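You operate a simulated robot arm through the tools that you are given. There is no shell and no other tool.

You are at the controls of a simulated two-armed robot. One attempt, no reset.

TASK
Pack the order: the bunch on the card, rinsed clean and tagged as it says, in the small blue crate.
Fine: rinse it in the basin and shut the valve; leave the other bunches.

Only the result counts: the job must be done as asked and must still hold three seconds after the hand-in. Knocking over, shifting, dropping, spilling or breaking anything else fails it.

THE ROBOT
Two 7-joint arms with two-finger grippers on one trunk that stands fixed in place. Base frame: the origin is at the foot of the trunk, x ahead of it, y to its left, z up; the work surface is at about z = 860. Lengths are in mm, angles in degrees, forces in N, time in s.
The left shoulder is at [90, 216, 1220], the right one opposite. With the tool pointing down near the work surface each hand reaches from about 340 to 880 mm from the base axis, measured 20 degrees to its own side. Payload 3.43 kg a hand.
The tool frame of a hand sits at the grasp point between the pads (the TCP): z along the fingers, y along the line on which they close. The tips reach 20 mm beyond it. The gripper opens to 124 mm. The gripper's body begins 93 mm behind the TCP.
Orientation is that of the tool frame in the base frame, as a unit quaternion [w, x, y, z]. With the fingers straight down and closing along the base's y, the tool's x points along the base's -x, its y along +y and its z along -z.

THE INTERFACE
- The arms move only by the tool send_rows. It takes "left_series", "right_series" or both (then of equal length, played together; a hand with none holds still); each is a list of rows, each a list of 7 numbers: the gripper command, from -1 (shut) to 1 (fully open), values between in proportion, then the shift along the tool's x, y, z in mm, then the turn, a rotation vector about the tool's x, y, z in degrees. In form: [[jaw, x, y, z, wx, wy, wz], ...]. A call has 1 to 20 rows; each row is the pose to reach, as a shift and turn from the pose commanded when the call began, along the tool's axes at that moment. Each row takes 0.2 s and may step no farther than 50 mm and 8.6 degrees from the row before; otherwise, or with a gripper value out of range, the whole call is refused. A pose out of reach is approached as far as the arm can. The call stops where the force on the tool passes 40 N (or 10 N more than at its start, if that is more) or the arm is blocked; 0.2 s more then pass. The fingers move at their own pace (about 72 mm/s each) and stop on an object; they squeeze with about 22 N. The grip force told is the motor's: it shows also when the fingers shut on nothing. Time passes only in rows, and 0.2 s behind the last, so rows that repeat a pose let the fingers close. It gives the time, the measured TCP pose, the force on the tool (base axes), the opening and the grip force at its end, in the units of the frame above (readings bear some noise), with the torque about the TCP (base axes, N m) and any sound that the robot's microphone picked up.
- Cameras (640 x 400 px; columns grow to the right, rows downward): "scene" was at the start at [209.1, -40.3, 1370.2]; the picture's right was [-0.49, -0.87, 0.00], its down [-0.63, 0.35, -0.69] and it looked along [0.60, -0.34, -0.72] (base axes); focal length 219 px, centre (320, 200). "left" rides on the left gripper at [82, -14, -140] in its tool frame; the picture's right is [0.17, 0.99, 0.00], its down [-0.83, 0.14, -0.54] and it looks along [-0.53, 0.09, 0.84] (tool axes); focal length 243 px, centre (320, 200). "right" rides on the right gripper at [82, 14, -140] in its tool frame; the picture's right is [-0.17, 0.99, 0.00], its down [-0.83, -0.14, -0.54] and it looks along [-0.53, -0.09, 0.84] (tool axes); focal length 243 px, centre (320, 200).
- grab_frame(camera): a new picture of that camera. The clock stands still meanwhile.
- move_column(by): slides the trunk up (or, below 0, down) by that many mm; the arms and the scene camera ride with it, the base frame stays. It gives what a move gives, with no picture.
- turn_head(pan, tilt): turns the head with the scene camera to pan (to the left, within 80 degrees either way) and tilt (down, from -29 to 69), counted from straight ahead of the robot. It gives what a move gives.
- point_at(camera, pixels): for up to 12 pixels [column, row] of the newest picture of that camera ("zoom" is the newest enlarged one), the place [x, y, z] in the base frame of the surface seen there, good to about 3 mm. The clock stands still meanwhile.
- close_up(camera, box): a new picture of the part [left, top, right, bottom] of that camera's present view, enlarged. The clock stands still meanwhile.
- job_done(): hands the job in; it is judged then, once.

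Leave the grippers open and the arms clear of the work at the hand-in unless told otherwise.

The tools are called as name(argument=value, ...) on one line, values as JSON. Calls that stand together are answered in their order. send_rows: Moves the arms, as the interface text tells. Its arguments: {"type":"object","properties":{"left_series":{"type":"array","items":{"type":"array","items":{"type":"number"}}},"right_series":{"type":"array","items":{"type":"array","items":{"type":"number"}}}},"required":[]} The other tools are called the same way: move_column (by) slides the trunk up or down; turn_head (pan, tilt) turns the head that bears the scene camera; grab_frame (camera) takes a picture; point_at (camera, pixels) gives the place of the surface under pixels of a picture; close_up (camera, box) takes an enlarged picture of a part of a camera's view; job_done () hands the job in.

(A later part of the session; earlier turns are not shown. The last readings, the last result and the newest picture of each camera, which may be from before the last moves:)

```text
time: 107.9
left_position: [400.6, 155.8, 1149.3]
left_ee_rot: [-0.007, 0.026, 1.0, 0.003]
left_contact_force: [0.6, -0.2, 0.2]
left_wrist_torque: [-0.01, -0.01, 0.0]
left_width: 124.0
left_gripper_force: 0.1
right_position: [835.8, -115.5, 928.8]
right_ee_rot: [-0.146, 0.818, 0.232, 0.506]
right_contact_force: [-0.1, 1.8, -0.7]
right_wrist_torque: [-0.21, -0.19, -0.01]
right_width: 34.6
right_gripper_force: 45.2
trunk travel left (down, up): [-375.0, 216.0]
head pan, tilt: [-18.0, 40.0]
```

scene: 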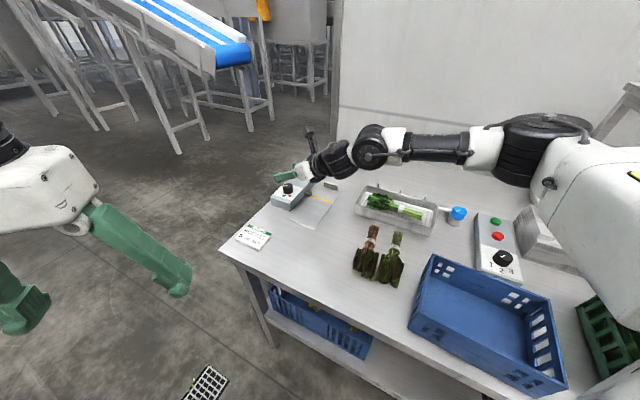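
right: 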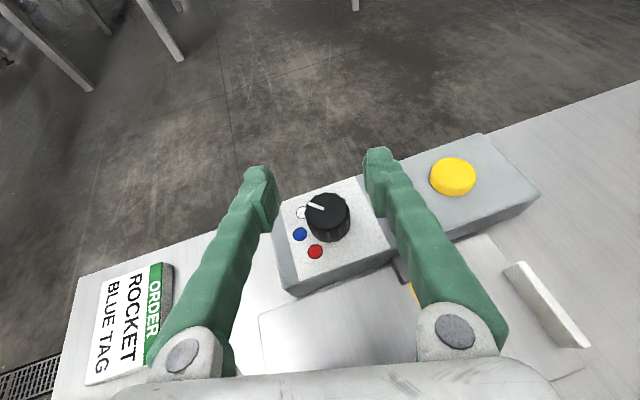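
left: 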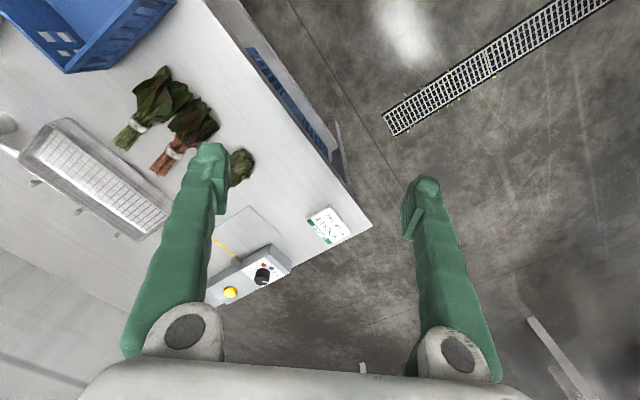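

Gripped the dial (34.6 mm) with almost no side force. Now I'll turn counter-clockwise 22° about the dial axis.

send_rows(right_series=[[-1, 0, 0.9, 0, 5.4, 0, -2.65], [-1, 0.1, 1.9, 0.2, 10.8, 0, -5.3], [-1, 0.2, 2.8, 0.4, 16.1, 0, -8], [-1, 0.3, 3.4, 0.6, 19.7, 0, -9.7], [-1, 0.3, 3.4, 0.6, 19.7, 0, -9.7]])

close_up(camera="right", box=[240, 130, 420, 280])

```text
time: 109.1
left_position: [405.6, 157.0, 1148.9]
left_ee_rot: [-0.008, 0.026, 1.0, 0.002]
left_contact_force: [0.2, -0.2, -0.4]
left_wrist_torque: [0.05, 0.0, 0.02]
left_width: 124.3
left_gripper_force: 0.1
right_position: [837.7, -118.5, 928.4]
right_ee_rot: [-0.24, 0.759, 0.382, 0.469]
right_contact_force: [19.1, 18.0, -12.7]
right_wrist_torque: [0.18, -0.24, -0.06]
right_width: 34.3
right_gripper_force: 44.9
right hand out of reach, approached as far as the arm can: row 4, 5
trunk travel left (down, up): [-375.0, 216.0]
head pan, tilt: [-18.0, 40.0]
```

```text
2.67 times, centred on (330, 205) of right
```

zoom: 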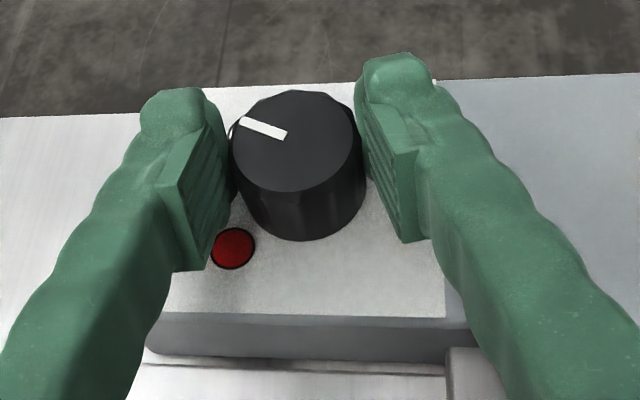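

The dial turned 22° with the hand. I'll release, swing back 22°, regrip and turn the rest.

send_rows(right_series=[[-0.1, 0, 0, 0, 0, 0, 0], [-0.1, 0, 0, 0, 0, 0, 0], [-0.1, -0.1, -0.9, -0.2, -5.4, 0, 2.65], [-0.1, -0.2, -1.9, -0.4, -10.8, 0, 5.3], [-0.1, -0.3, -2.8, -0.6, -16.1, 0, 8], [-0.1, -0.3, -3.4, -0.6, -19.7, 0, 9.7], [-0.1, -0.3, -3.4, -0.6, -19.7, 0, 9.7]])

close_up(camera="right", box=[240, 130, 420, 280])

```text
time: 110.7
left_position: [401.3, 155.8, 1150.0]
left_ee_rot: [-0.006, 0.026, 1.0, 0.003]
left_contact_force: [-0.5, -0.7, 0.0]
left_wrist_torque: [-0.02, 0.0, -0.01]
left_width: 123.8
left_gripper_force: 0.1
right_position: [832.3, -119.1, 928.9]
right_ee_rot: [-0.146, 0.818, 0.232, 0.505]
right_contact_force: [-0.1, -1.0, 0.1]
right_wrist_torque: [0.0, -0.04, -0.03]
right_width: 56.0
right_gripper_force: 0.1
trunk travel left (down, up): [-375.0, 216.0]
head pan, tilt: [-18.0, 40.0]
```

```text
2.67 times, centred on (330, 205) of right
```

zoom: 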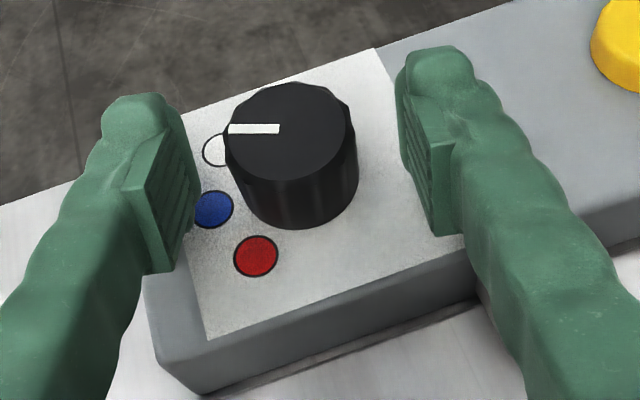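

The pointer is now midway between white and blue. I'll move forward slightly, regrip and turn another 23°.

send_rows(right_series=[[-0.1, 2.2, -1.4, 4.5, 0, 0, 0], [-0.4, 2.2, -1.4, 4.5, 0, 0, 0], [-1, 2.2, -1.4, 4.5, 0, 0, 0], [-1, 2.2, -1.4, 4.5, 0, 0, 0], [-1, 2.2, -1.4, 4.5, 0, 0, 0]])

```text
time: 111.9
left_position: [401.7, 155.9, 1151.3]
left_ee_rot: [-0.006, 0.027, 1.0, 0.003]
left_contact_force: [0.2, 1.3, -0.4]
left_wrist_torque: [0.01, -0.02, -0.01]
left_width: 123.9
left_gripper_force: 0.1
right_position: [836.5, -116.4, 930.6]
right_ee_rot: [-0.146, 0.818, 0.232, 0.506]
right_contact_force: [1.0, 3.2, -1.8]
right_wrist_torque: [-0.03, -0.09, 0.0]
right_width: 34.3
right_gripper_force: 45.3
trunk travel left (down, up): [-375.0, 216.0]
head pan, tilt: [-18.0, 40.0]
```

send_rows(right_series=[[-1, 0, 0.9, 0, 5.4, 0, -2.65], [-1, 0.1, 1.9, 0.2, 10.8, 0, -5.3], [-1, 0.2, 2.8, 0.4, 16.1, 0, -8], [-1, 0.3, 3.6, 0.7, 20.6, 0, -10.2], [-1, 0.3, 3.6, 0.7, 20.6, 0, -10.2]])

send_rows(right_series=[[-0.1, 0, 0, 0, 0, 0, 0], [-0.1, 0, 0, 0, 0, 0, 0], [-0.1, -0.1, -0.9, -0.2, -5.4, 0, 2.65], [-0.1, -0.2, -1.9, -0.4, -10.8, 0, 5.3], [-0.1, -0.3, -2.8, -0.6, -16.1, 0, 8], [-0.1, -0.3, -3.4, -0.6, -19.7, 0, 9.7], [-0.1, -0.3, -3.4, -0.6, -19.7, 0, 9.7]])

close_up(camera="right", box=[240, 130, 420, 280])

```text
time: 113.1
left_position: [404.1, 158.5, 1150.5]
left_ee_rot: [-0.008, 0.026, 1.0, 0.002]
left_contact_force: [0.8, 0.2, -0.4]
left_wrist_torque: [0.0, 0.01, 0.0]
left_width: 123.9
left_gripper_force: 0.1
right_position: [838.2, -118.7, 930.2]
right_ee_rot: [-0.244, 0.755, 0.389, 0.468]
right_contact_force: [28.9, 18.1, -6.0]
right_wrist_torque: [0.39, -0.41, -0.1]
right_width: 34.4
right_gripper_force: 45.3
right hand out of reach, approached as far as the arm can: row 4, 5
trunk travel left (down, up): [-375.0, 216.0]
head pan, tilt: [-18.0, 40.0]
```

```text
time: 114.7
left_position: [401.8, 156.1, 1151.4]
left_ee_rot: [-0.007, 0.026, 1.0, 0.003]
left_contact_force: [0.0, 0.4, 0.3]
left_wrist_torque: [0.0, 0.01, -0.01]
left_width: 124.2
left_gripper_force: 0.1
right_position: [831.0, -119.5, 931.5]
right_ee_rot: [-0.15, 0.816, 0.238, 0.505]
right_contact_force: [0.0, -0.2, -0.2]
right_wrist_torque: [0.03, -0.03, 0.03]
right_width: 55.9
right_gripper_force: 0.1
trunk travel left (down, up): [-375.0, 216.0]
head pan, tilt: [-18.0, 40.0]
```

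```text
2.67 times, centred on (330, 205) of right
```

zoom: 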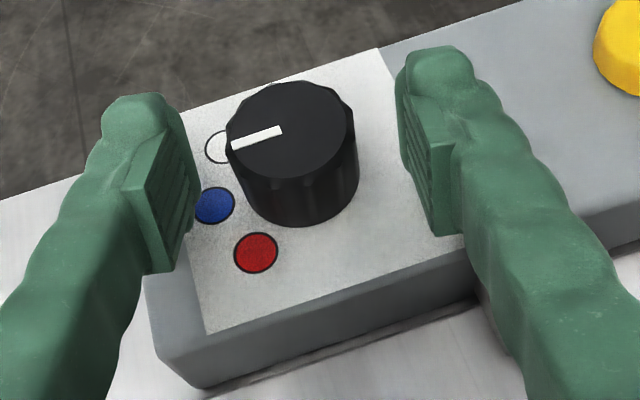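

point_at(camera="zoom", pixels=[[278, 132], [236, 145], [288, 130], [227, 133], [350, 130], [290, 85], [290, 178], [213, 205], [256, 252], [218, 148]])

close_up(camera="scene", box=[250, 160, 330, 220])

```text
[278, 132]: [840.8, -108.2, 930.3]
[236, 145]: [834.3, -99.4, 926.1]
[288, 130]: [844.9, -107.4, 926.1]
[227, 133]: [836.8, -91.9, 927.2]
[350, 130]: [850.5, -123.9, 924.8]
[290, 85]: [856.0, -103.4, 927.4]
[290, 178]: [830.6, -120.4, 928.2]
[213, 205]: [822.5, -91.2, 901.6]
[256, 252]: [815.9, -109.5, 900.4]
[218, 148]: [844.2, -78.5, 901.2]
```

```text
6.67 times, centred on (290, 190) of scene
```

zoom: 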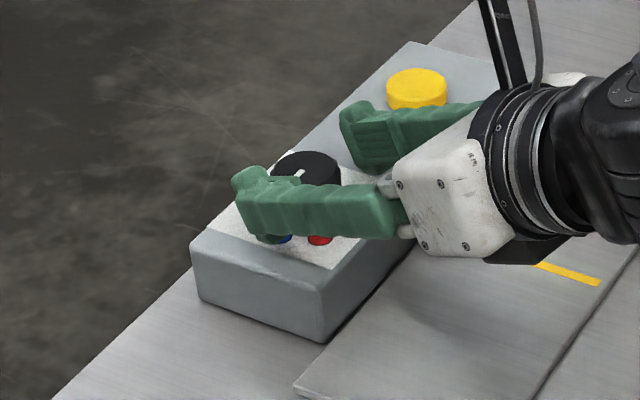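

The pointer appears to be near blue. I'll lift the hand 60 mm up and back, and check the dial from the scene camera.

send_rows(right_series=[[-0.1, 27, 0, -13, 0, 0, 0], [-0.1, 54, 0, -26.5, 0, 0, 0], [-0.1, 50, 0, -60, 0, 0, 0], [-0.1, 50, 0, -90, 0, 0, 0], [-0.1, 50, 0, -90, 0, 0, 0]])

close_up(camera="scene", box=[250, 160, 330, 220])

close_up(camera="right", box=[250, 140, 410, 260])

```text
time: 115.9
left_position: [401.5, 156.1, 1150.4]
left_ee_rot: [-0.007, 0.026, 1.0, 0.003]
left_contact_force: [-0.1, 0.4, 0.1]
left_wrist_torque: [0.02, 0.07, 0.0]
left_width: 124.1
left_gripper_force: 0.1
right_position: [781.6, -150.9, 1016.7]
right_ee_rot: [-0.15, 0.816, 0.239, 0.505]
right_contact_force: [0.3, 0.0, 0.4]
right_wrist_torque: [-0.02, -0.02, 0.01]
right_width: 55.9
right_gripper_force: 0.2
trunk travel left (down, up): [-375.0, 216.0]
head pan, tilt: [-18.0, 40.0]
```

```text
6.67 times, centred on (290, 190) of scene
```

zoom: 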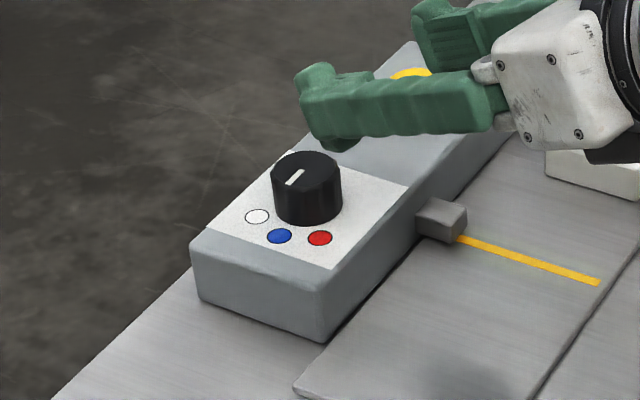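

```text
3.33 times, centred on (330, 200) of right
```

zoom: 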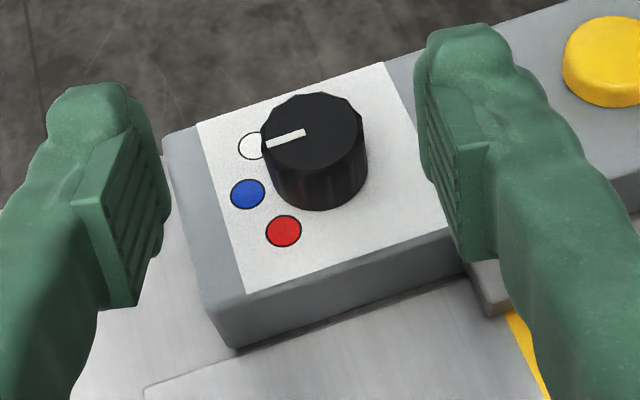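

point_at(camera="scene", pixels=[[287.3, 186.8]])

close_up(camera="scene", box=[270, 170, 310, 200])

```text
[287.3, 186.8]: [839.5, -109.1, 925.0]
```

```text
13.33 times, centred on (290, 185) of scene
```

zoom: 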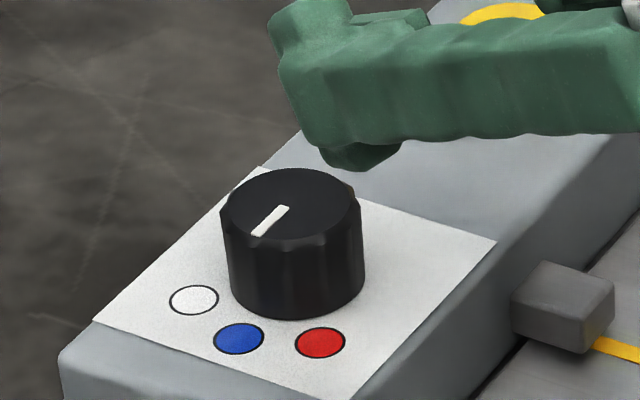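

point_at(camera="zoom", pixels=[[283, 210], [258, 232], [290, 205], [225, 205], [358, 205], [290, 172], [290, 238], [194, 300], [238, 339], [320, 342]])

```text
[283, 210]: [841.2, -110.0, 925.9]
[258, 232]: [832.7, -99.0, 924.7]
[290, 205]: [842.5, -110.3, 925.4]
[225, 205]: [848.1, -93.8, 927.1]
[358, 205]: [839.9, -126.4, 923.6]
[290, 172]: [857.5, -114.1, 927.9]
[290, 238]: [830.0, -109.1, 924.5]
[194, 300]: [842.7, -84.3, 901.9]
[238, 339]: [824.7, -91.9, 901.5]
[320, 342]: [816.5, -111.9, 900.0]
```

The pointer is at about 130°, with the blue dot at 134° (white at 92°, red at 182°), so the dial is on blue. Next I'll fetch the bunch. First I'll un-tilt the hand and return to (655,-330,1020).

send_rows(right_series=[[-0.1, -11, 10, -23, 0, -8, 0], [-0.1, -22, 20, -46, 0, -16, 0], [-0.1, -33, 31, -69, 0, -24, 0], [-0.1, -44, 41, -92, 0, -32, 0], [-0.1, -55, 51, -115, 0, -40, 0], [-0.1, -66, 62, -138, 0, -48, 0], [-0.1, -77, 72, -161, 0, -56, 0], [-0.1, -87.6, 82.1, -183.6, 0, -63.5, 0], [-0.1, -87.6, 82.1, -183.6, 0, -63.5, 0]])

```text
time: 117.9
left_position: [400.4, 155.2, 1151.8]
left_ee_rot: [-0.007, 0.026, 1.0, 0.003]
left_contact_force: [0.2, -0.3, 0.1]
left_wrist_torque: [0.01, 0.01, -0.01]
left_width: 124.0
left_gripper_force: 0.0
right_position: [644.6, -334.3, 1020.1]
right_ee_rot: [-0.002, 0.959, 0.282, 0.002]
right_contact_force: [0.1, 0.9, 0.0]
right_wrist_torque: [0.0, 0.01, 0.0]
right_width: 56.0
right_gripper_force: 0.1
right hand out of reach, approached as far as the arm can: row 8, 9
trunk travel left (down, up): [-375.0, 216.0]
head pan, tilt: [-18.0, 40.0]
```

Level again. Now I'll rotate the hand back by 169° to the basin orientation while moving over the bunch.

send_rows(right_series=[[-0.1, -2.6, 4.9, 0, 0, 0, 8.5], [-0.1, -5.1, 9.8, 0, 0, 0, 17], [-0.1, -7.7, 14.7, 0, 0, 0, 25.5], [-0.1, -10.2, 19.5, 0, 0, 0, 34], [-0.1, -12.8, 24.4, 0, 0, 0, 42.5], [-0.1, -15.3, 29.3, 0, 0, 0, 51], [-0.1, -17.9, 34.2, 0, 0, 0, 59.5], [-0.1, -20.4, 39.1, 0, 0, 0, 68], [-0.1, -23, 44, 0, 0, 0, 76.5], [-0.1, -25.6, 48.8, 0, 0, 0, 85], [-0.1, -28.1, 53.7, 0, 0, 0, 93.5], [-0.1, -30.7, 58.6, 0, 0, 0, 102], [-0.1, -33.2, 63.5, 0, 0, 0, 110.5], [-0.1, -35.8, 68.4, 0, 0, 0, 119], [-0.1, -38.3, 73.3, 0, 0, 0, 127.5], [-0.1, -40.9, 78.2, 0, 0, 0, 136], [-0.1, -43.4, 83, 0, 0, 0, 144.5], [-0.1, -46, 87.9, 0, 0, 0, 153], [-0.1, -48.5, 92.8, 0, 0, 0, 161.5], [-0.1, -51.1, 97.7, 0, 0, 0, 169.4]])

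grab_frame(camera="right")

close_up(camera="scene", box=[340, 160, 460, 250])

```text
time: 122.1
left_position: [402.4, 155.9, 1150.1]
left_ee_rot: [-0.006, 0.026, 1.0, 0.003]
left_contact_force: [0.7, -0.4, 0.0]
left_wrist_torque: [0.04, 0.03, -0.01]
left_width: 124.1
left_gripper_force: 0.0
right_position: [657.5, -444.0, 1017.0]
right_ee_rot: [0.001, -0.368, 0.93, 0.001]
right_contact_force: [-0.7, -0.2, -0.3]
right_wrist_torque: [-0.01, -0.01, -0.02]
right_width: 55.7
right_gripper_force: 0.0
trunk travel left (down, up): [-375.0, 216.0]
head pan, tilt: [-18.0, 40.0]
```

```text
taken
```

right: 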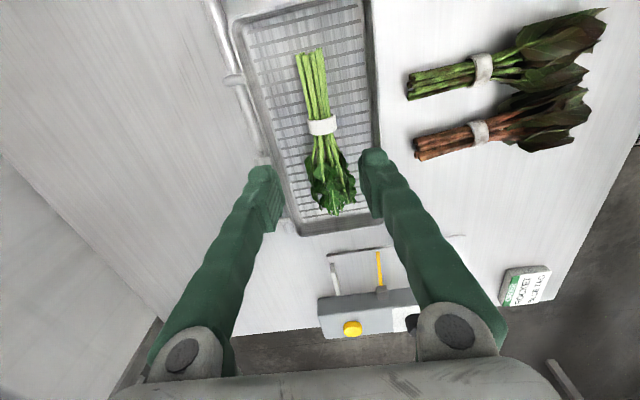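

```text
4.44 times, centred on (400, 205) of scene
```

zoom: 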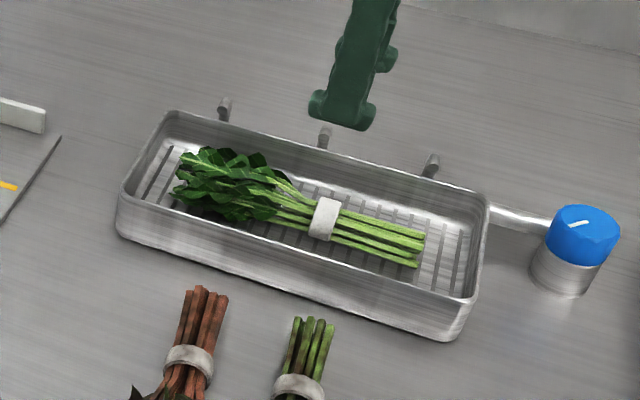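

Good view of the rinsed bunch. I'll measure its band, stem end and leaf end from the wrist camera.

point_at(camera="right", pixels=[[322, 126], [311, 128], [334, 124], [313, 52], [298, 55], [326, 52], [325, 165], [316, 150], [340, 150], [335, 208], [308, 180], [352, 185]])

close_up(camera="right", box=[250, 30, 390, 230])

```text
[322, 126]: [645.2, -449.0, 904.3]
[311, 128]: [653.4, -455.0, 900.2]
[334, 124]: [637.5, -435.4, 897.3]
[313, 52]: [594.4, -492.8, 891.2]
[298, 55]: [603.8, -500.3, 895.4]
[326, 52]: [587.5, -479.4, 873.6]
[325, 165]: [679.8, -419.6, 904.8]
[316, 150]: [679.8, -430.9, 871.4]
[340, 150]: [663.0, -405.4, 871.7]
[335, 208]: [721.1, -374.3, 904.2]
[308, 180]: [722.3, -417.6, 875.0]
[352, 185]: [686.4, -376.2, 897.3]
```

```text
2.00 times, centred on (320, 130) of right
```

zoom: 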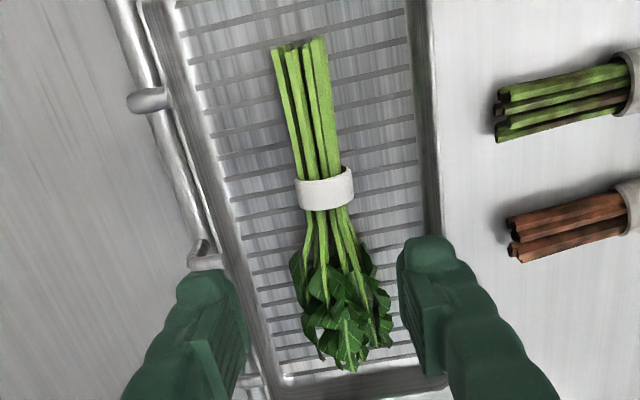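

Band centre is (645.5,-446), axis along az 222.6°, centre height about 888. I'll approach with a 15° roll tilt and the jaw at 44 mm, first to a pre-grasp point 60 mm back along the tool axis.

send_rows(right_series=[[-0.29, 1, 8, 18, 5, 0, 0], [-0.29, 2, 17, 37, 10, 0, 0], [-0.29, 2.8, 26.2, 57.5, 15, 0, 0], [-0.29, 2.8, 26.2, 57.5, 15, 0, 0]])

grab_frame(camera="right")

```text
time: 123.1
left_position: [401.2, 155.4, 1150.6]
left_ee_rot: [-0.006, 0.027, 1.0, 0.003]
left_contact_force: [-1.2, -0.5, 0.8]
left_wrist_torque: [0.02, 0.02, 0.02]
left_width: 124.1
left_gripper_force: 0.1
right_position: [636.2, -426.9, 960.2]
right_ee_rot: [0.048, -0.365, 0.922, -0.121]
right_contact_force: [0.3, -0.6, 0.4]
right_wrist_torque: [-0.02, 0.06, -0.03]
right_width: 44.1
right_gripper_force: 0.1
trunk travel left (down, up): [-375.0, 216.0]
head pan, tilt: [-18.0, 40.0]
```

```text
taken
```

right: 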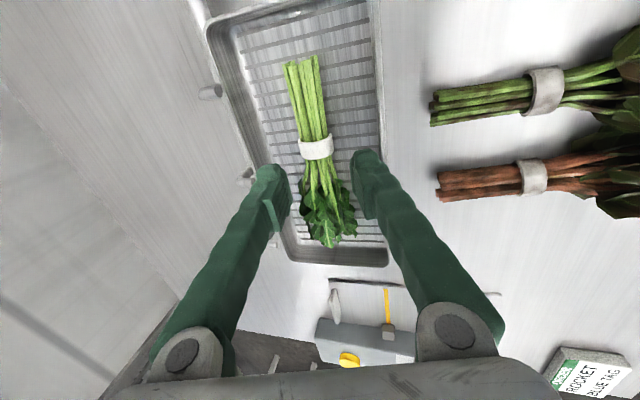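

Fingers straddle the band region. I'll advance 61 mm along the tool axis to the grasp.

send_rows(right_series=[[-0.29, 0, 0, 25, 0, 0, 0], [-0.29, -0.5, -0.3, 45, 0, 0, 0], [-0.29, -1, -0.5, 55, 0, 0, 0], [-0.29, -1, -0.5, 60.5, 0, 0, 0], [-0.29, -1, -0.5, 60.5, 0, 0, 0]])

grab_frame(camera="right")

close_up(camera="scene", box=[340, 160, 460, 250])

```text
time: 124.3
left_position: [399.6, 156.6, 1151.5]
left_ee_rot: [-0.006, 0.026, 1.0, 0.003]
left_contact_force: [0.0, 0.7, -0.2]
left_wrist_torque: [0.0, -0.02, 0.0]
left_width: 124.2
left_gripper_force: 0.1
right_position: [647.0, -436.7, 900.8]
right_ee_rot: [0.049, -0.366, 0.922, -0.12]
right_contact_force: [0.2, 0.6, -0.7]
right_wrist_torque: [0.02, -0.01, 0.01]
right_width: 43.8
right_gripper_force: 0.0
trunk travel left (down, up): [-375.0, 216.0]
head pan, tilt: [-18.0, 40.0]
```

```text
taken
```

right: 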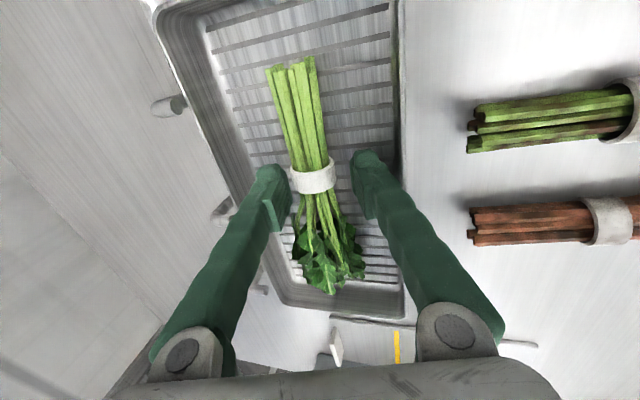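

```text
4.44 times, centred on (400, 205) of scene
```

zoom: 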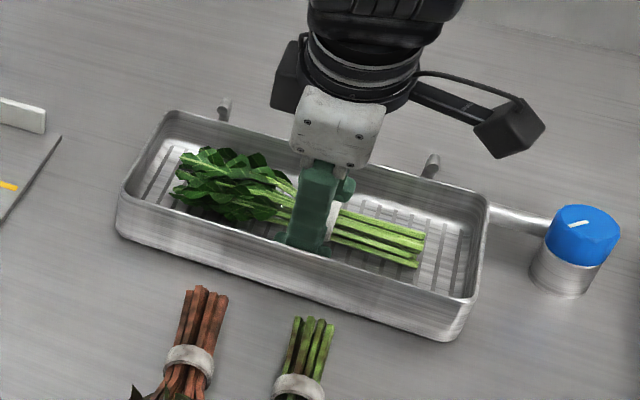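

The fingers are around the band inside the basin with no contact. Closing and lifting.

send_rows(right_series=[[-0.6, 0, 0, 0, 0, 0, 0], [-1, 0, 0, 0, 0, 0, 0], [-1, 0, 0, 0, 0, 0, 0], [-1, 0, 0, 0, 0, 0, 0]])

send_rows(right_series=[[-1, 0, -4, -15, 0, 0, 0], [-1, 0, -12, -45, 0, 0, 0], [-1, 0, -22, -83, 0, 0, 0], [-1, 0, -29, -106, 0, 0, 0], [-1, 0, -29, -106, 0, 0, 0]])

grab_frame(camera="right")

close_up(camera="scene", box=[320, 120, 480, 250])

```text
time: 125.3
left_position: [401.0, 155.5, 1151.0]
left_ee_rot: [-0.006, 0.025, 1.0, 0.003]
left_contact_force: [-0.7, -0.2, 0.9]
left_wrist_torque: [0.01, 0.03, -0.02]
left_width: 124.1
left_gripper_force: 0.0
right_position: [646.8, -438.8, 899.7]
right_ee_rot: [0.048, -0.366, 0.922, -0.12]
right_contact_force: [0.8, -1.0, 2.6]
right_wrist_torque: [0.04, -0.08, 0.01]
right_width: 32.5
right_gripper_force: 22.5
trunk travel left (down, up): [-375.0, 216.0]
head pan, tilt: [-18.0, 40.0]
```

```text
time: 126.5
left_position: [402.0, 155.4, 1150.4]
left_ee_rot: [-0.006, 0.026, 1.0, 0.003]
left_contact_force: [-0.3, 0.0, 0.0]
left_wrist_torque: [-0.03, 0.01, -0.02]
left_width: 123.9
left_gripper_force: 0.1
right_position: [647.8, -438.7, 1010.1]
right_ee_rot: [0.048, -0.365, 0.922, -0.12]
right_contact_force: [0.1, 0.2, -0.4]
right_wrist_torque: [-0.03, 0.03, -0.03]
right_width: 32.1
right_gripper_force: 22.0
trunk travel left (down, up): [-375.0, 216.0]
head pan, tilt: [-18.0, 40.0]
```

```text
taken
```

right: 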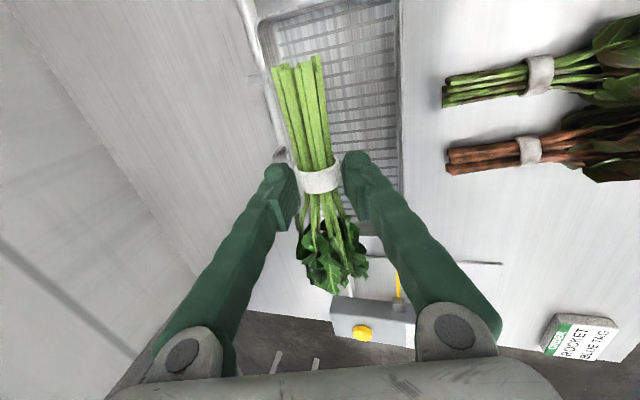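

```text
3.08 times, centred on (400, 185) of scene
```

zoom: 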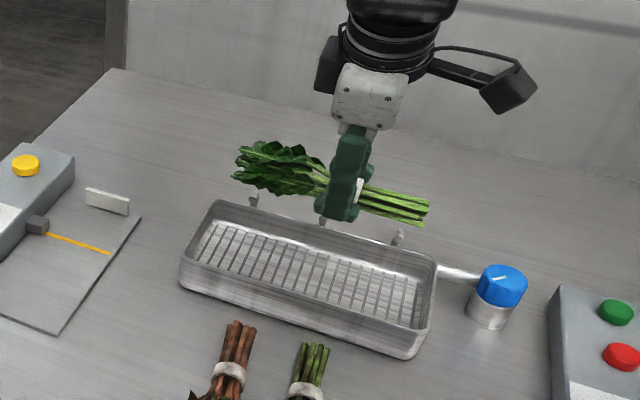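

The bunch is held and the basin is empty. I'll turn +92° about the vertical, keeping the tilt, so the stems point toward the tagger's stop, and move to (650,-340,1015).

send_rows(right_series=[[-1, -5.8, 5.6, -1.9, 0, -1.95, -7.4], [-1, -11.5, 11.1, -3.8, 0, -3.9, -14.8], [-1, -17.3, 16.7, -5.7, 0, -5.85, -22.2], [-1, -23, 22.3, -7.6, 0, -7.8, -29.6], [-1, -28.8, 27.8, -9.5, 0, -9.75, -37], [-1, -34.5, 33.4, -11.4, 0, -11.7, -44.4], [-1, -40.3, 39, -13.3, 0, -13.65, -51.8], [-1, -46, 44.5, -15.2, 0, -15.6, -59.2], [-1, -51.8, 50.1, -17.1, 0, -17.55, -66.6], [-1, -57.5, 55.7, -19, 0, -19.5, -74], [-1, -63.3, 61.2, -20.9, 0, -21.45, -81.3], [-1, -69, 66.8, -22.8, 0, -23.5, -88.7], [-1, -69, 66.8, -22.8, 0, -23.5, -88.7]])

grab_frame(camera="right")

```text
time: 129.3
left_position: [400.3, 156.5, 1150.2]
left_ee_rot: [-0.006, 0.026, 1.0, 0.003]
left_contact_force: [0.3, 1.1, -1.1]
left_wrist_torque: [0.0, 0.05, 0.01]
left_width: 123.8
left_gripper_force: 0.0
right_position: [651.3, -340.4, 1015.4]
right_ee_rot: [-0.12, 0.917, -0.378, 0.049]
right_contact_force: [0.5, -1.0, -1.9]
right_wrist_torque: [-0.04, 0.0, 0.0]
right_width: 32.1
right_gripper_force: 22.4
trunk travel left (down, up): [-375.0, 216.0]
head pan, tilt: [-18.0, 40.0]
```

```text
taken
```

right: 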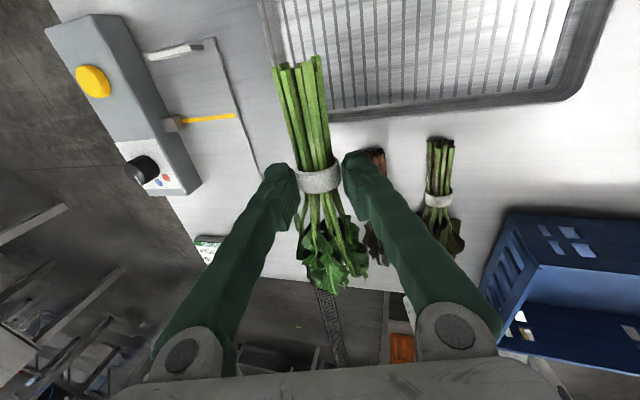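

Held correctly, with the stems pointing toward the stop. From this angle I'll re-measure the yellow line, the stop and the plate's edges.

close_up(camera="right", box=[50, 10, 290, 200])

point_at(camera="right", pixels=[[187, 121], [234, 116], [150, 57], [200, 46], [175, 52], [215, 40], [262, 175], [240, 110], [173, 124], [92, 80], [210, 119], [150, 185]])

```text
2.11 times, centred on (170, 105) of right
```

zoom: 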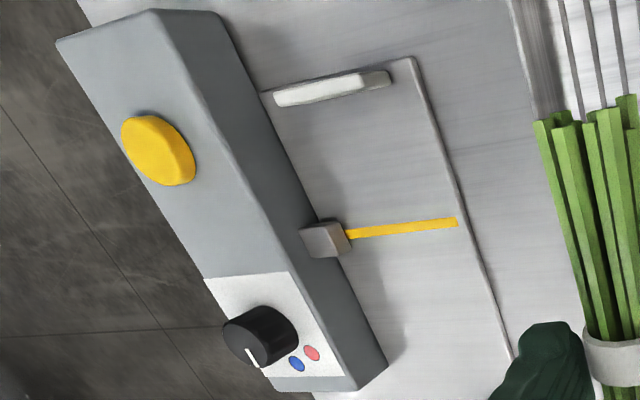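

```text
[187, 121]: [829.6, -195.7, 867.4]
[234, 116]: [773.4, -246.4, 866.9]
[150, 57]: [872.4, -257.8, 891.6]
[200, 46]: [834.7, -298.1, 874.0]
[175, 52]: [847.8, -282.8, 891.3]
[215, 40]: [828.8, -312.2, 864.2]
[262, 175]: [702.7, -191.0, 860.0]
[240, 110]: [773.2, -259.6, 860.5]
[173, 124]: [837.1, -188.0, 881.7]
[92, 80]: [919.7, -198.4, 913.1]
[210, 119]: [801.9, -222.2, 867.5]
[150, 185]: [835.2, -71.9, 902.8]
```

The line runs from u=-448 to u=-373 at v≈723, and the stop is at v≈799. I'll move above the placing spot with tilt 31°, at TCP (781,-231,970).

send_rows(right_series=[[-1, 3, -30, 17, 3.3, 0, 0], [-1, 6, -61, 35, 6.6, 0, 0], [-1, 9, -91, 52, 9.9, 0, 0], [-1, 12, -121, 70, 13.2, 0, 0], [-1, 15.1, -151.7, 87.3, 16.4, 0, 0], [-1, 15.1, -151.7, 87.3, 16.4, 0, 0]])

grab_frame(camera="right")

close_up(camera="scene", box=[240, 120, 380, 230])

```text
time: 130.7
left_position: [401.7, 154.9, 1149.9]
left_ee_rot: [-0.007, 0.026, 1.0, 0.002]
left_contact_force: [0.1, 0.6, -0.2]
left_wrist_torque: [-0.04, -0.03, -0.01]
left_width: 124.0
left_gripper_force: 0.0
right_position: [781.8, -232.5, 970.3]
right_ee_rot: [-0.25, 0.889, -0.369, 0.104]
right_contact_force: [0.4, 0.2, -0.5]
right_wrist_torque: [-0.02, 0.0, 0.05]
right_width: 32.0
right_gripper_force: 21.7
trunk travel left (down, up): [-375.0, 216.0]
head pan, tilt: [-18.0, 40.0]
```

```text
taken
```

right: 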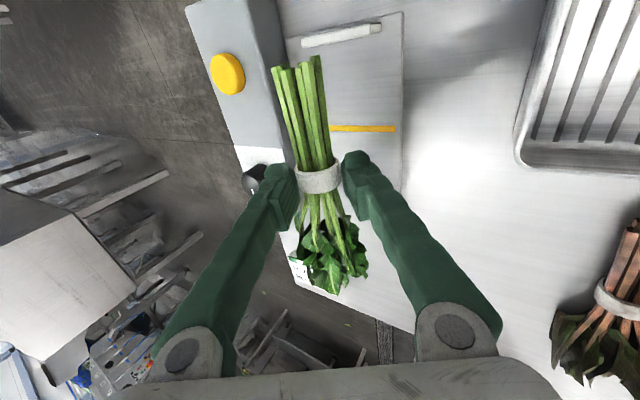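

```text
3.64 times, centred on (310, 175) of scene
```

zoom: 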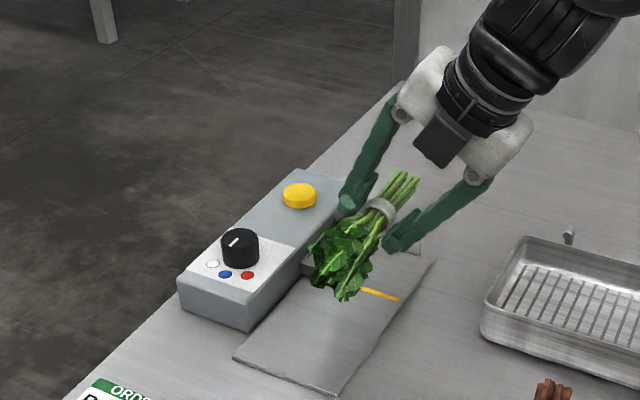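

The bunch hangs over the plate, lined up with the yellow line. I'll lower it vertically, slowly toward the end.

send_rows(right_series=[[-1, 0, 13, 21.3, 0, 0, 0], [-1, 0, 25, 41, 0, 0, 0], [-1, 0, 32, 52.5, 0, 0, 0], [-1, 0, 36, 59, 0, 0, 0], [-1, 0, 36, 59, 0, 0, 0]])

close_up(camera="right", box=[220, 0, 440, 320])

close_up(camera="scene", box=[250, 150, 350, 220])

```text
time: 131.9
left_position: [401.7, 156.7, 1150.9]
left_ee_rot: [-0.006, 0.026, 1.0, 0.002]
left_contact_force: [0.0, 0.5, 0.2]
left_wrist_torque: [-0.04, 0.0, 0.01]
left_width: 124.1
left_gripper_force: 0.0
right_position: [781.0, -229.5, 899.4]
right_ee_rot: [-0.249, 0.89, -0.368, 0.103]
right_contact_force: [0.5, -0.7, -0.3]
right_wrist_torque: [0.01, -0.01, 0.01]
right_width: 31.8
right_gripper_force: 21.7
trunk travel left (down, up): [-375.0, 216.0]
head pan, tilt: [-18.0, 40.0]
```

```text
1.25 times, centred on (330, 160) of right
```

zoom: 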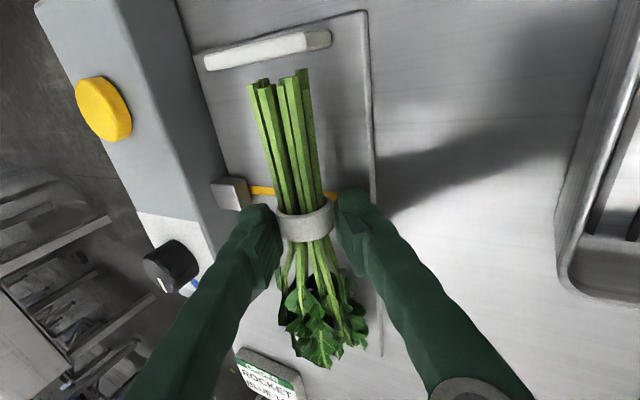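

```text
5.71 times, centred on (300, 185) of scene
```

zoom: 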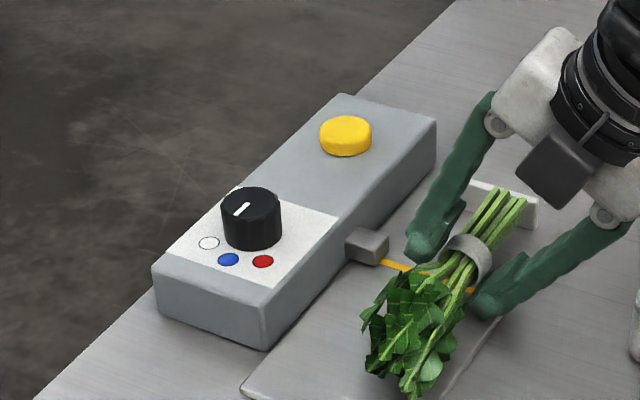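

point_at(camera="zoom", pixels=[[461, 250], [480, 255], [455, 262], [510, 195], [400, 262], [470, 290], [495, 190], [520, 205]])

point_at(camera="right", pixels=[[316, 209], [300, 205], [335, 200], [316, 100], [310, 90], [268, 183], [336, 187], [330, 260], [225, 180], [275, 72]])

```text
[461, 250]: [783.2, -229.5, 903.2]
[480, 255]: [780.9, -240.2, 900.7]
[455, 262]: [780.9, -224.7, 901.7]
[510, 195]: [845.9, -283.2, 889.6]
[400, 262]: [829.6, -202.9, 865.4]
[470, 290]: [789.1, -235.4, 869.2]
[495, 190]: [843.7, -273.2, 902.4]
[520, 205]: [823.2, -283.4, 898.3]
```

```text
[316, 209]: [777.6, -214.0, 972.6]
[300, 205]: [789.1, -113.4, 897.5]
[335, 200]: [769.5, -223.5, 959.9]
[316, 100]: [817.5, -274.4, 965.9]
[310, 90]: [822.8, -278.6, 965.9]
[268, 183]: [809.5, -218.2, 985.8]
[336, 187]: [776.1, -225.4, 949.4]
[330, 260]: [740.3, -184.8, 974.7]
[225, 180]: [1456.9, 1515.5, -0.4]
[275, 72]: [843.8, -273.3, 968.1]
```

grab_frame(camera="right")

point_at(camera="right", pixels=[[316, 208], [302, 212], [332, 204], [300, 90], [310, 85], [276, 182], [340, 187], [328, 260], [317, 200], [316, 216], [250, 67], [325, 240]])

```text
taken
```

right: 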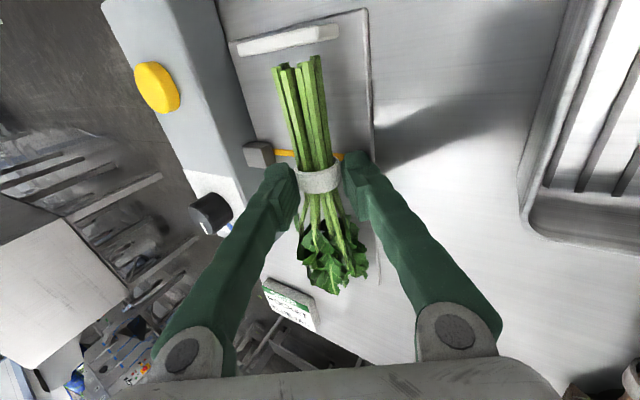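

```text
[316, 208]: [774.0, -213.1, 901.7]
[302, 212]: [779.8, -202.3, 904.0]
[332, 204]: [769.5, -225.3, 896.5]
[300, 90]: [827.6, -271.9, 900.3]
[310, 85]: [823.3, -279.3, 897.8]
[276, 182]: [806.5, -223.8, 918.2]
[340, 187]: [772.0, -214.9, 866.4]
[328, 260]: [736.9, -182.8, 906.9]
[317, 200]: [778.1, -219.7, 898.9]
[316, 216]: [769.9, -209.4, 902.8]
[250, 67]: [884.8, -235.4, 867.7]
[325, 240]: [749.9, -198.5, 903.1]
```

point_at(camera="right", pixels=[[319, 180], [303, 182], [336, 177], [318, 192], [319, 170], [298, 66], [317, 60], [277, 70], [283, 153], [342, 155], [290, 40], [335, 290]])

```text
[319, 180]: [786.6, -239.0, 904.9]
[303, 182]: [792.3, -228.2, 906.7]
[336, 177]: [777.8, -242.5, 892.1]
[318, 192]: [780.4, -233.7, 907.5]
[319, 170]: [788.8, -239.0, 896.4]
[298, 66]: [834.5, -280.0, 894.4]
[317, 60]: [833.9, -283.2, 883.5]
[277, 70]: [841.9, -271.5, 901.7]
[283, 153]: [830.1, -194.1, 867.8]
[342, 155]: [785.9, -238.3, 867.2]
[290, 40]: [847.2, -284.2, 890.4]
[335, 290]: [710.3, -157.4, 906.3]
```

The band sits over the line (v≈722 against 723), with the stem ends about 9 mm short of the stop. It's about 5–6 mm above resting, so I'll lower 3.5 mm more and check the contact force.

send_rows(right_series=[[-1, 0, 1, 1.7, 0, 0, 0], [-1, 0, 1.8, 3, 0, 0, 0], [-1, 0, 1.8, 3, 0, 0, 0]])

```text
time: 132.7
left_position: [400.6, 155.4, 1150.4]
left_ee_rot: [-0.006, 0.027, 1.0, 0.003]
left_contact_force: [0.2, -0.8, 1.4]
left_wrist_torque: [0.02, 0.02, 0.0]
left_width: 124.1
left_gripper_force: 0.0
right_position: [782.3, -231.5, 896.3]
right_ee_rot: [-0.249, 0.89, -0.368, 0.103]
right_contact_force: [0.3, 0.1, -1.1]
right_wrist_torque: [0.0, 0.01, -0.02]
right_width: 31.6
right_gripper_force: 21.9
trunk travel left (down, up): [-375.0, 216.0]
head pan, tilt: [-18.0, 40.0]
```

No contact yet. Lowering in 1.5 mm steps.

send_rows(right_series=[[-1, 0, 0.8, 1.3, 0, 0, 0], [-1, 0, 1.6, 2.6, 0, 0, 0], [-1, 0, 1.6, 2.6, 0, 0, 0]])

```text
time: 133.5
left_position: [400.8, 156.0, 1150.4]
left_ee_rot: [-0.006, 0.026, 1.0, 0.003]
left_contact_force: [-0.6, 0.0, -0.7]
left_wrist_torque: [0.03, -0.02, 0.0]
left_width: 123.9
left_gripper_force: 0.1
right_position: [780.8, -230.8, 896.8]
right_ee_rot: [-0.251, 0.889, -0.367, 0.105]
right_contact_force: [-0.1, 0.1, 8.0]
right_wrist_torque: [0.4, 0.4, 0.03]
right_width: 31.4
right_gripper_force: 22.0
trunk travel left (down, up): [-375.0, 216.0]
head pan, tilt: [-18.0, 40.0]
```

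Contact at 8 N. I'll release gradually, opening while lifting a few millimetres so the lower finger doesn't press on the plate.

send_rows(right_series=[[-0.45, 0, -1, -1.7, 0, 0, 0], [-0.4, 0, -1.6, -2.6, 0, 0, 0], [-0.36, 0, -2.1, -3.4, 0, 0, 0], [-0.32, 0, -2.6, -4.3, 0, 0, 0], [-0.32, 0, -2.6, -4.3, 0, 0, 0]])

grab_frame(camera="right")

close_up(camera="scene", box=[250, 150, 350, 220])

```text
time: 134.7
left_position: [401.7, 154.4, 1150.6]
left_ee_rot: [-0.006, 0.026, 1.0, 0.003]
left_contact_force: [-1.2, 0.8, -0.5]
left_wrist_torque: [0.0, 0.02, 0.03]
left_width: 124.1
left_gripper_force: 0.0
right_position: [780.8, -231.0, 899.8]
right_ee_rot: [-0.249, 0.89, -0.367, 0.103]
right_contact_force: [-0.1, 0.2, 0.3]
right_wrist_torque: [0.0, 0.01, 0.05]
right_width: 42.1
right_gripper_force: 0.0
trunk travel left (down, up): [-375.0, 216.0]
head pan, tilt: [-18.0, 40.0]
```

```text
taken
```

right: 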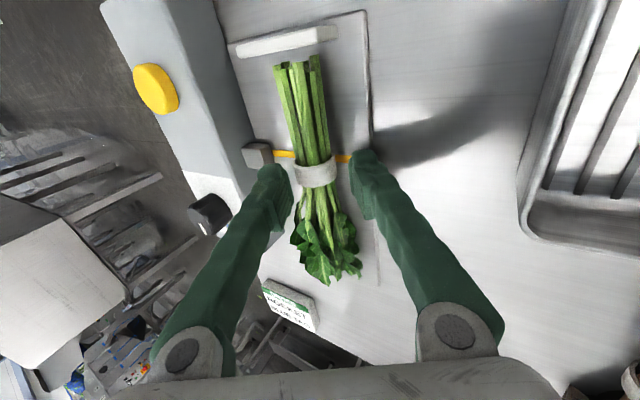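

```text
5.71 times, centred on (300, 185) of scene
```

zoom: 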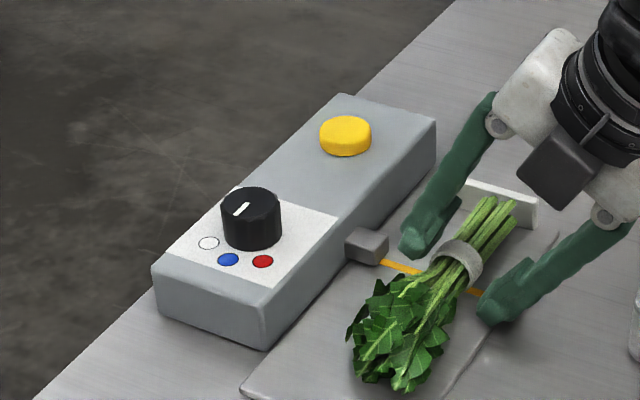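

The bunch settled on the plate with its band over the yellow line. I'll retreat straight back along the tool axis.

send_rows(right_series=[[-0.25, 0, 0, -12, 0, 0, 0], [-0.2, 0, 0, -40, 0, 0, 0], [-0.2, 0, 0, -80, 0, 0, 0], [-0.2, 0, 0, -110, 0, 0, 0], [-0.2, 0, 0, -110, 0, 0, 0]])

grab_frame(camera="right")

close_up(camera="scene", box=[250, 140, 370, 230])

```text
time: 135.9
left_position: [402.2, 155.9, 1149.4]
left_ee_rot: [-0.006, 0.026, 1.0, 0.003]
left_contact_force: [-0.4, 0.7, 0.3]
left_wrist_torque: [-0.01, 0.01, -0.02]
left_width: 123.9
left_gripper_force: 0.0
right_position: [740.7, -273.0, 993.3]
right_ee_rot: [-0.249, 0.89, -0.368, 0.103]
right_contact_force: [-0.8, 0.0, -0.3]
right_wrist_torque: [0.0, 0.04, -0.02]
right_width: 49.5
right_gripper_force: 0.0
trunk travel left (down, up): [-375.0, 216.0]
head pan, tilt: [-18.0, 40.0]
```

```text
taken
```

right: 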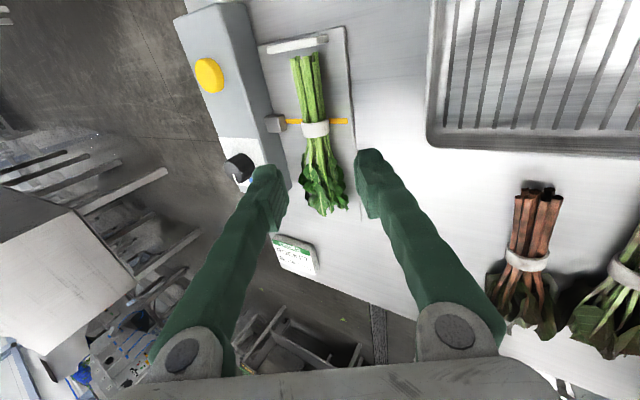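

```text
4.44 times, centred on (310, 185) of scene
```

zoom: 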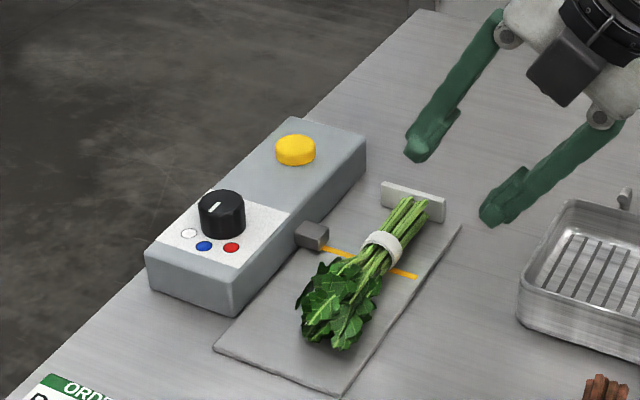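

Bunch is nicely placed. I'll check the band position against the line from both cameras.

point_at(camera="right", pixels=[[316, 128], [303, 130], [328, 126], [290, 121], [345, 121], [306, 56], [318, 52], [320, 180], [322, 210], [303, 185], [345, 185], [295, 46]])

point_at(camera="zoom", pixels=[[382, 247], [365, 245], [400, 252], [335, 252], [410, 276], [420, 205], [330, 340], [296, 148], [296, 138]])

```text
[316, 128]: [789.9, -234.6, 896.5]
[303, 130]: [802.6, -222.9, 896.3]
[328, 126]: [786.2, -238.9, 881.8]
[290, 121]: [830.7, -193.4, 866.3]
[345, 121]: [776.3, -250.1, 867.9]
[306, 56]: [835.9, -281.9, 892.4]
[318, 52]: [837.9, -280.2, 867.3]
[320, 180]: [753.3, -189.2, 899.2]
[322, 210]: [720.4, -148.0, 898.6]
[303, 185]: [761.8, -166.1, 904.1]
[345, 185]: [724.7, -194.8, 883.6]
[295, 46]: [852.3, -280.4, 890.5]
```

```text
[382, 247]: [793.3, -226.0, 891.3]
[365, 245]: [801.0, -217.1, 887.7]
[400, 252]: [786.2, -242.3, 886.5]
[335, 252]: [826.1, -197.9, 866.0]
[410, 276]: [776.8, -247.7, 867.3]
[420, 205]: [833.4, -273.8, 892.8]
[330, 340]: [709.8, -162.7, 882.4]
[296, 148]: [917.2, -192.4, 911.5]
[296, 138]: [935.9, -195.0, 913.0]
```

The band is right on the line (v≈723, u≈-398). Now the button: I'll close the jaws and go around as before, first levelling the hand at (640,-320,1015).

send_rows(right_series=[[-0.2, -9, 19, -22, -7.8, 0, 0], [-0.2, -19, 39, -40, -15.6, 0, 0], [-0.2, -28, 58, -57, -23.4, 0, 0], [-0.2, -38.1, 78, -72.8, -31.2, 0, 0], [-0.2, -38.1, 78, -72.8, -31.2, 0, 0]])

send_rows(right_series=[[-1, 0, 0, 0, 0, 0, -8.2], [-1, 0, 0, 0, 0, 0, -16.4], [-1, 0, 0, 0, 0, 0, -24.6], [-1, 0, 0, 0, 0, 0, -32.8], [-1, 0, 0, 0, 0, 0, -41], [-1, 0, 0, 0, 0, 0, -49.2], [-1, 0, 0, 0, 0, 0, -57.4], [-1, 0, 0, 0, 0, 0, -65.6], [-1, 0, 0, 0, 0, 0, -73.5]])

```text
time: 137.1
left_position: [401.8, 155.7, 1150.1]
left_ee_rot: [-0.006, 0.026, 1.0, 0.003]
left_contact_force: [-0.5, -0.8, -1.3]
left_wrist_torque: [0.04, 0.01, 0.01]
left_width: 124.2
left_gripper_force: 0.1
right_position: [638.0, -319.0, 1014.1]
right_ee_rot: [-0.003, 0.924, -0.382, 0.002]
right_contact_force: [-0.5, 0.3, 1.3]
right_wrist_torque: [0.04, -0.03, 0.03]
right_width: 49.8
right_gripper_force: 0.0
trunk travel left (down, up): [-375.0, 216.0]
head pan, tilt: [-18.0, 40.0]
```

```text
time: 139.1
left_position: [401.3, 155.6, 1150.3]
left_ee_rot: [-0.006, 0.027, 1.0, 0.003]
left_contact_force: [0.9, 0.3, 0.4]
left_wrist_torque: [0.01, 0.02, 0.02]
left_width: 124.1
left_gripper_force: 0.1
right_position: [638.0, -319.2, 1015.5]
right_ee_rot: [-0.002, 0.969, 0.248, 0.004]
right_contact_force: [0.1, 0.6, -0.1]
right_wrist_torque: [-0.02, -0.05, -0.01]
right_width: 0.2
right_gripper_force: 21.6
trunk travel left (down, up): [-375.0, 216.0]
head pan, tilt: [-18.0, 40.0]
```

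Jaws shut and hand turned. Now I'll tilt 61° and move above the yellow button, to TCP (906,-201,985).

send_rows(right_series=[[-1, 10, 1, 0, 0, 8, 0], [-1, 32, 3, 0, 0, 16, 0], [-1, 64, 6, 3, 0, 24, 0], [-1, 98, 9, 8, 0, 32, 0], [-1, 135, 12, 12, 0, 40, 0], [-1, 175, 15, 17, 0, 46, 0], [-1, 214, 18, 22, 0, 52, 0], [-1, 253, 22, 27, 0, 57, 0], [-1, 292, 24.9, 30.5, 0, 61, 0], [-1, 292, 24.9, 30.5, 0, 61, 0]])

grab_frame(camera="right")

close_up(camera="scene", box=[240, 130, 380, 230])

```text
time: 141.3
left_position: [400.5, 156.2, 1151.1]
left_ee_rot: [-0.006, 0.027, 1.0, 0.003]
left_contact_force: [-0.7, 0.0, 0.7]
left_wrist_torque: [0.0, -0.04, 0.02]
left_width: 124.0
left_gripper_force: 0.0
right_position: [909.6, -202.4, 987.4]
right_ee_rot: [-0.125, 0.834, 0.212, 0.494]
right_contact_force: [-1.0, 0.7, 0.1]
right_wrist_torque: [-0.01, 0.0, 0.0]
right_width: 0.0
right_gripper_force: 21.9
trunk travel left (down, up): [-375.0, 216.0]
head pan, tilt: [-18.0, 40.0]
```

```text
taken
```

right: 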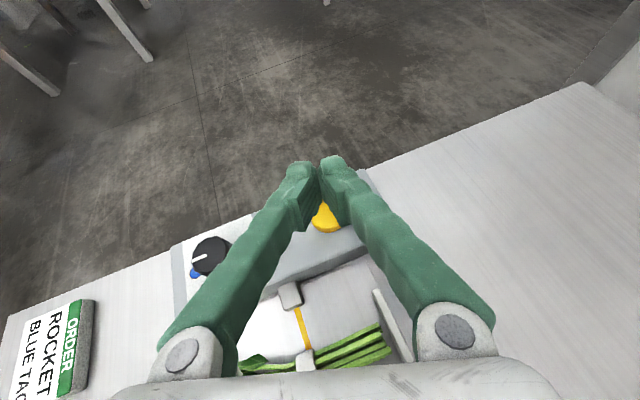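

```text
4.00 times, centred on (310, 180) of scene
```

zoom: 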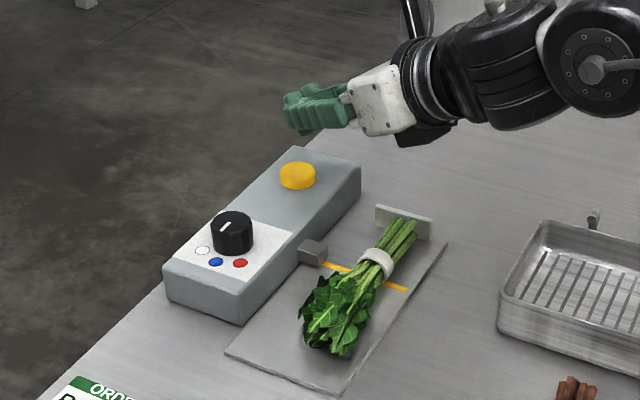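

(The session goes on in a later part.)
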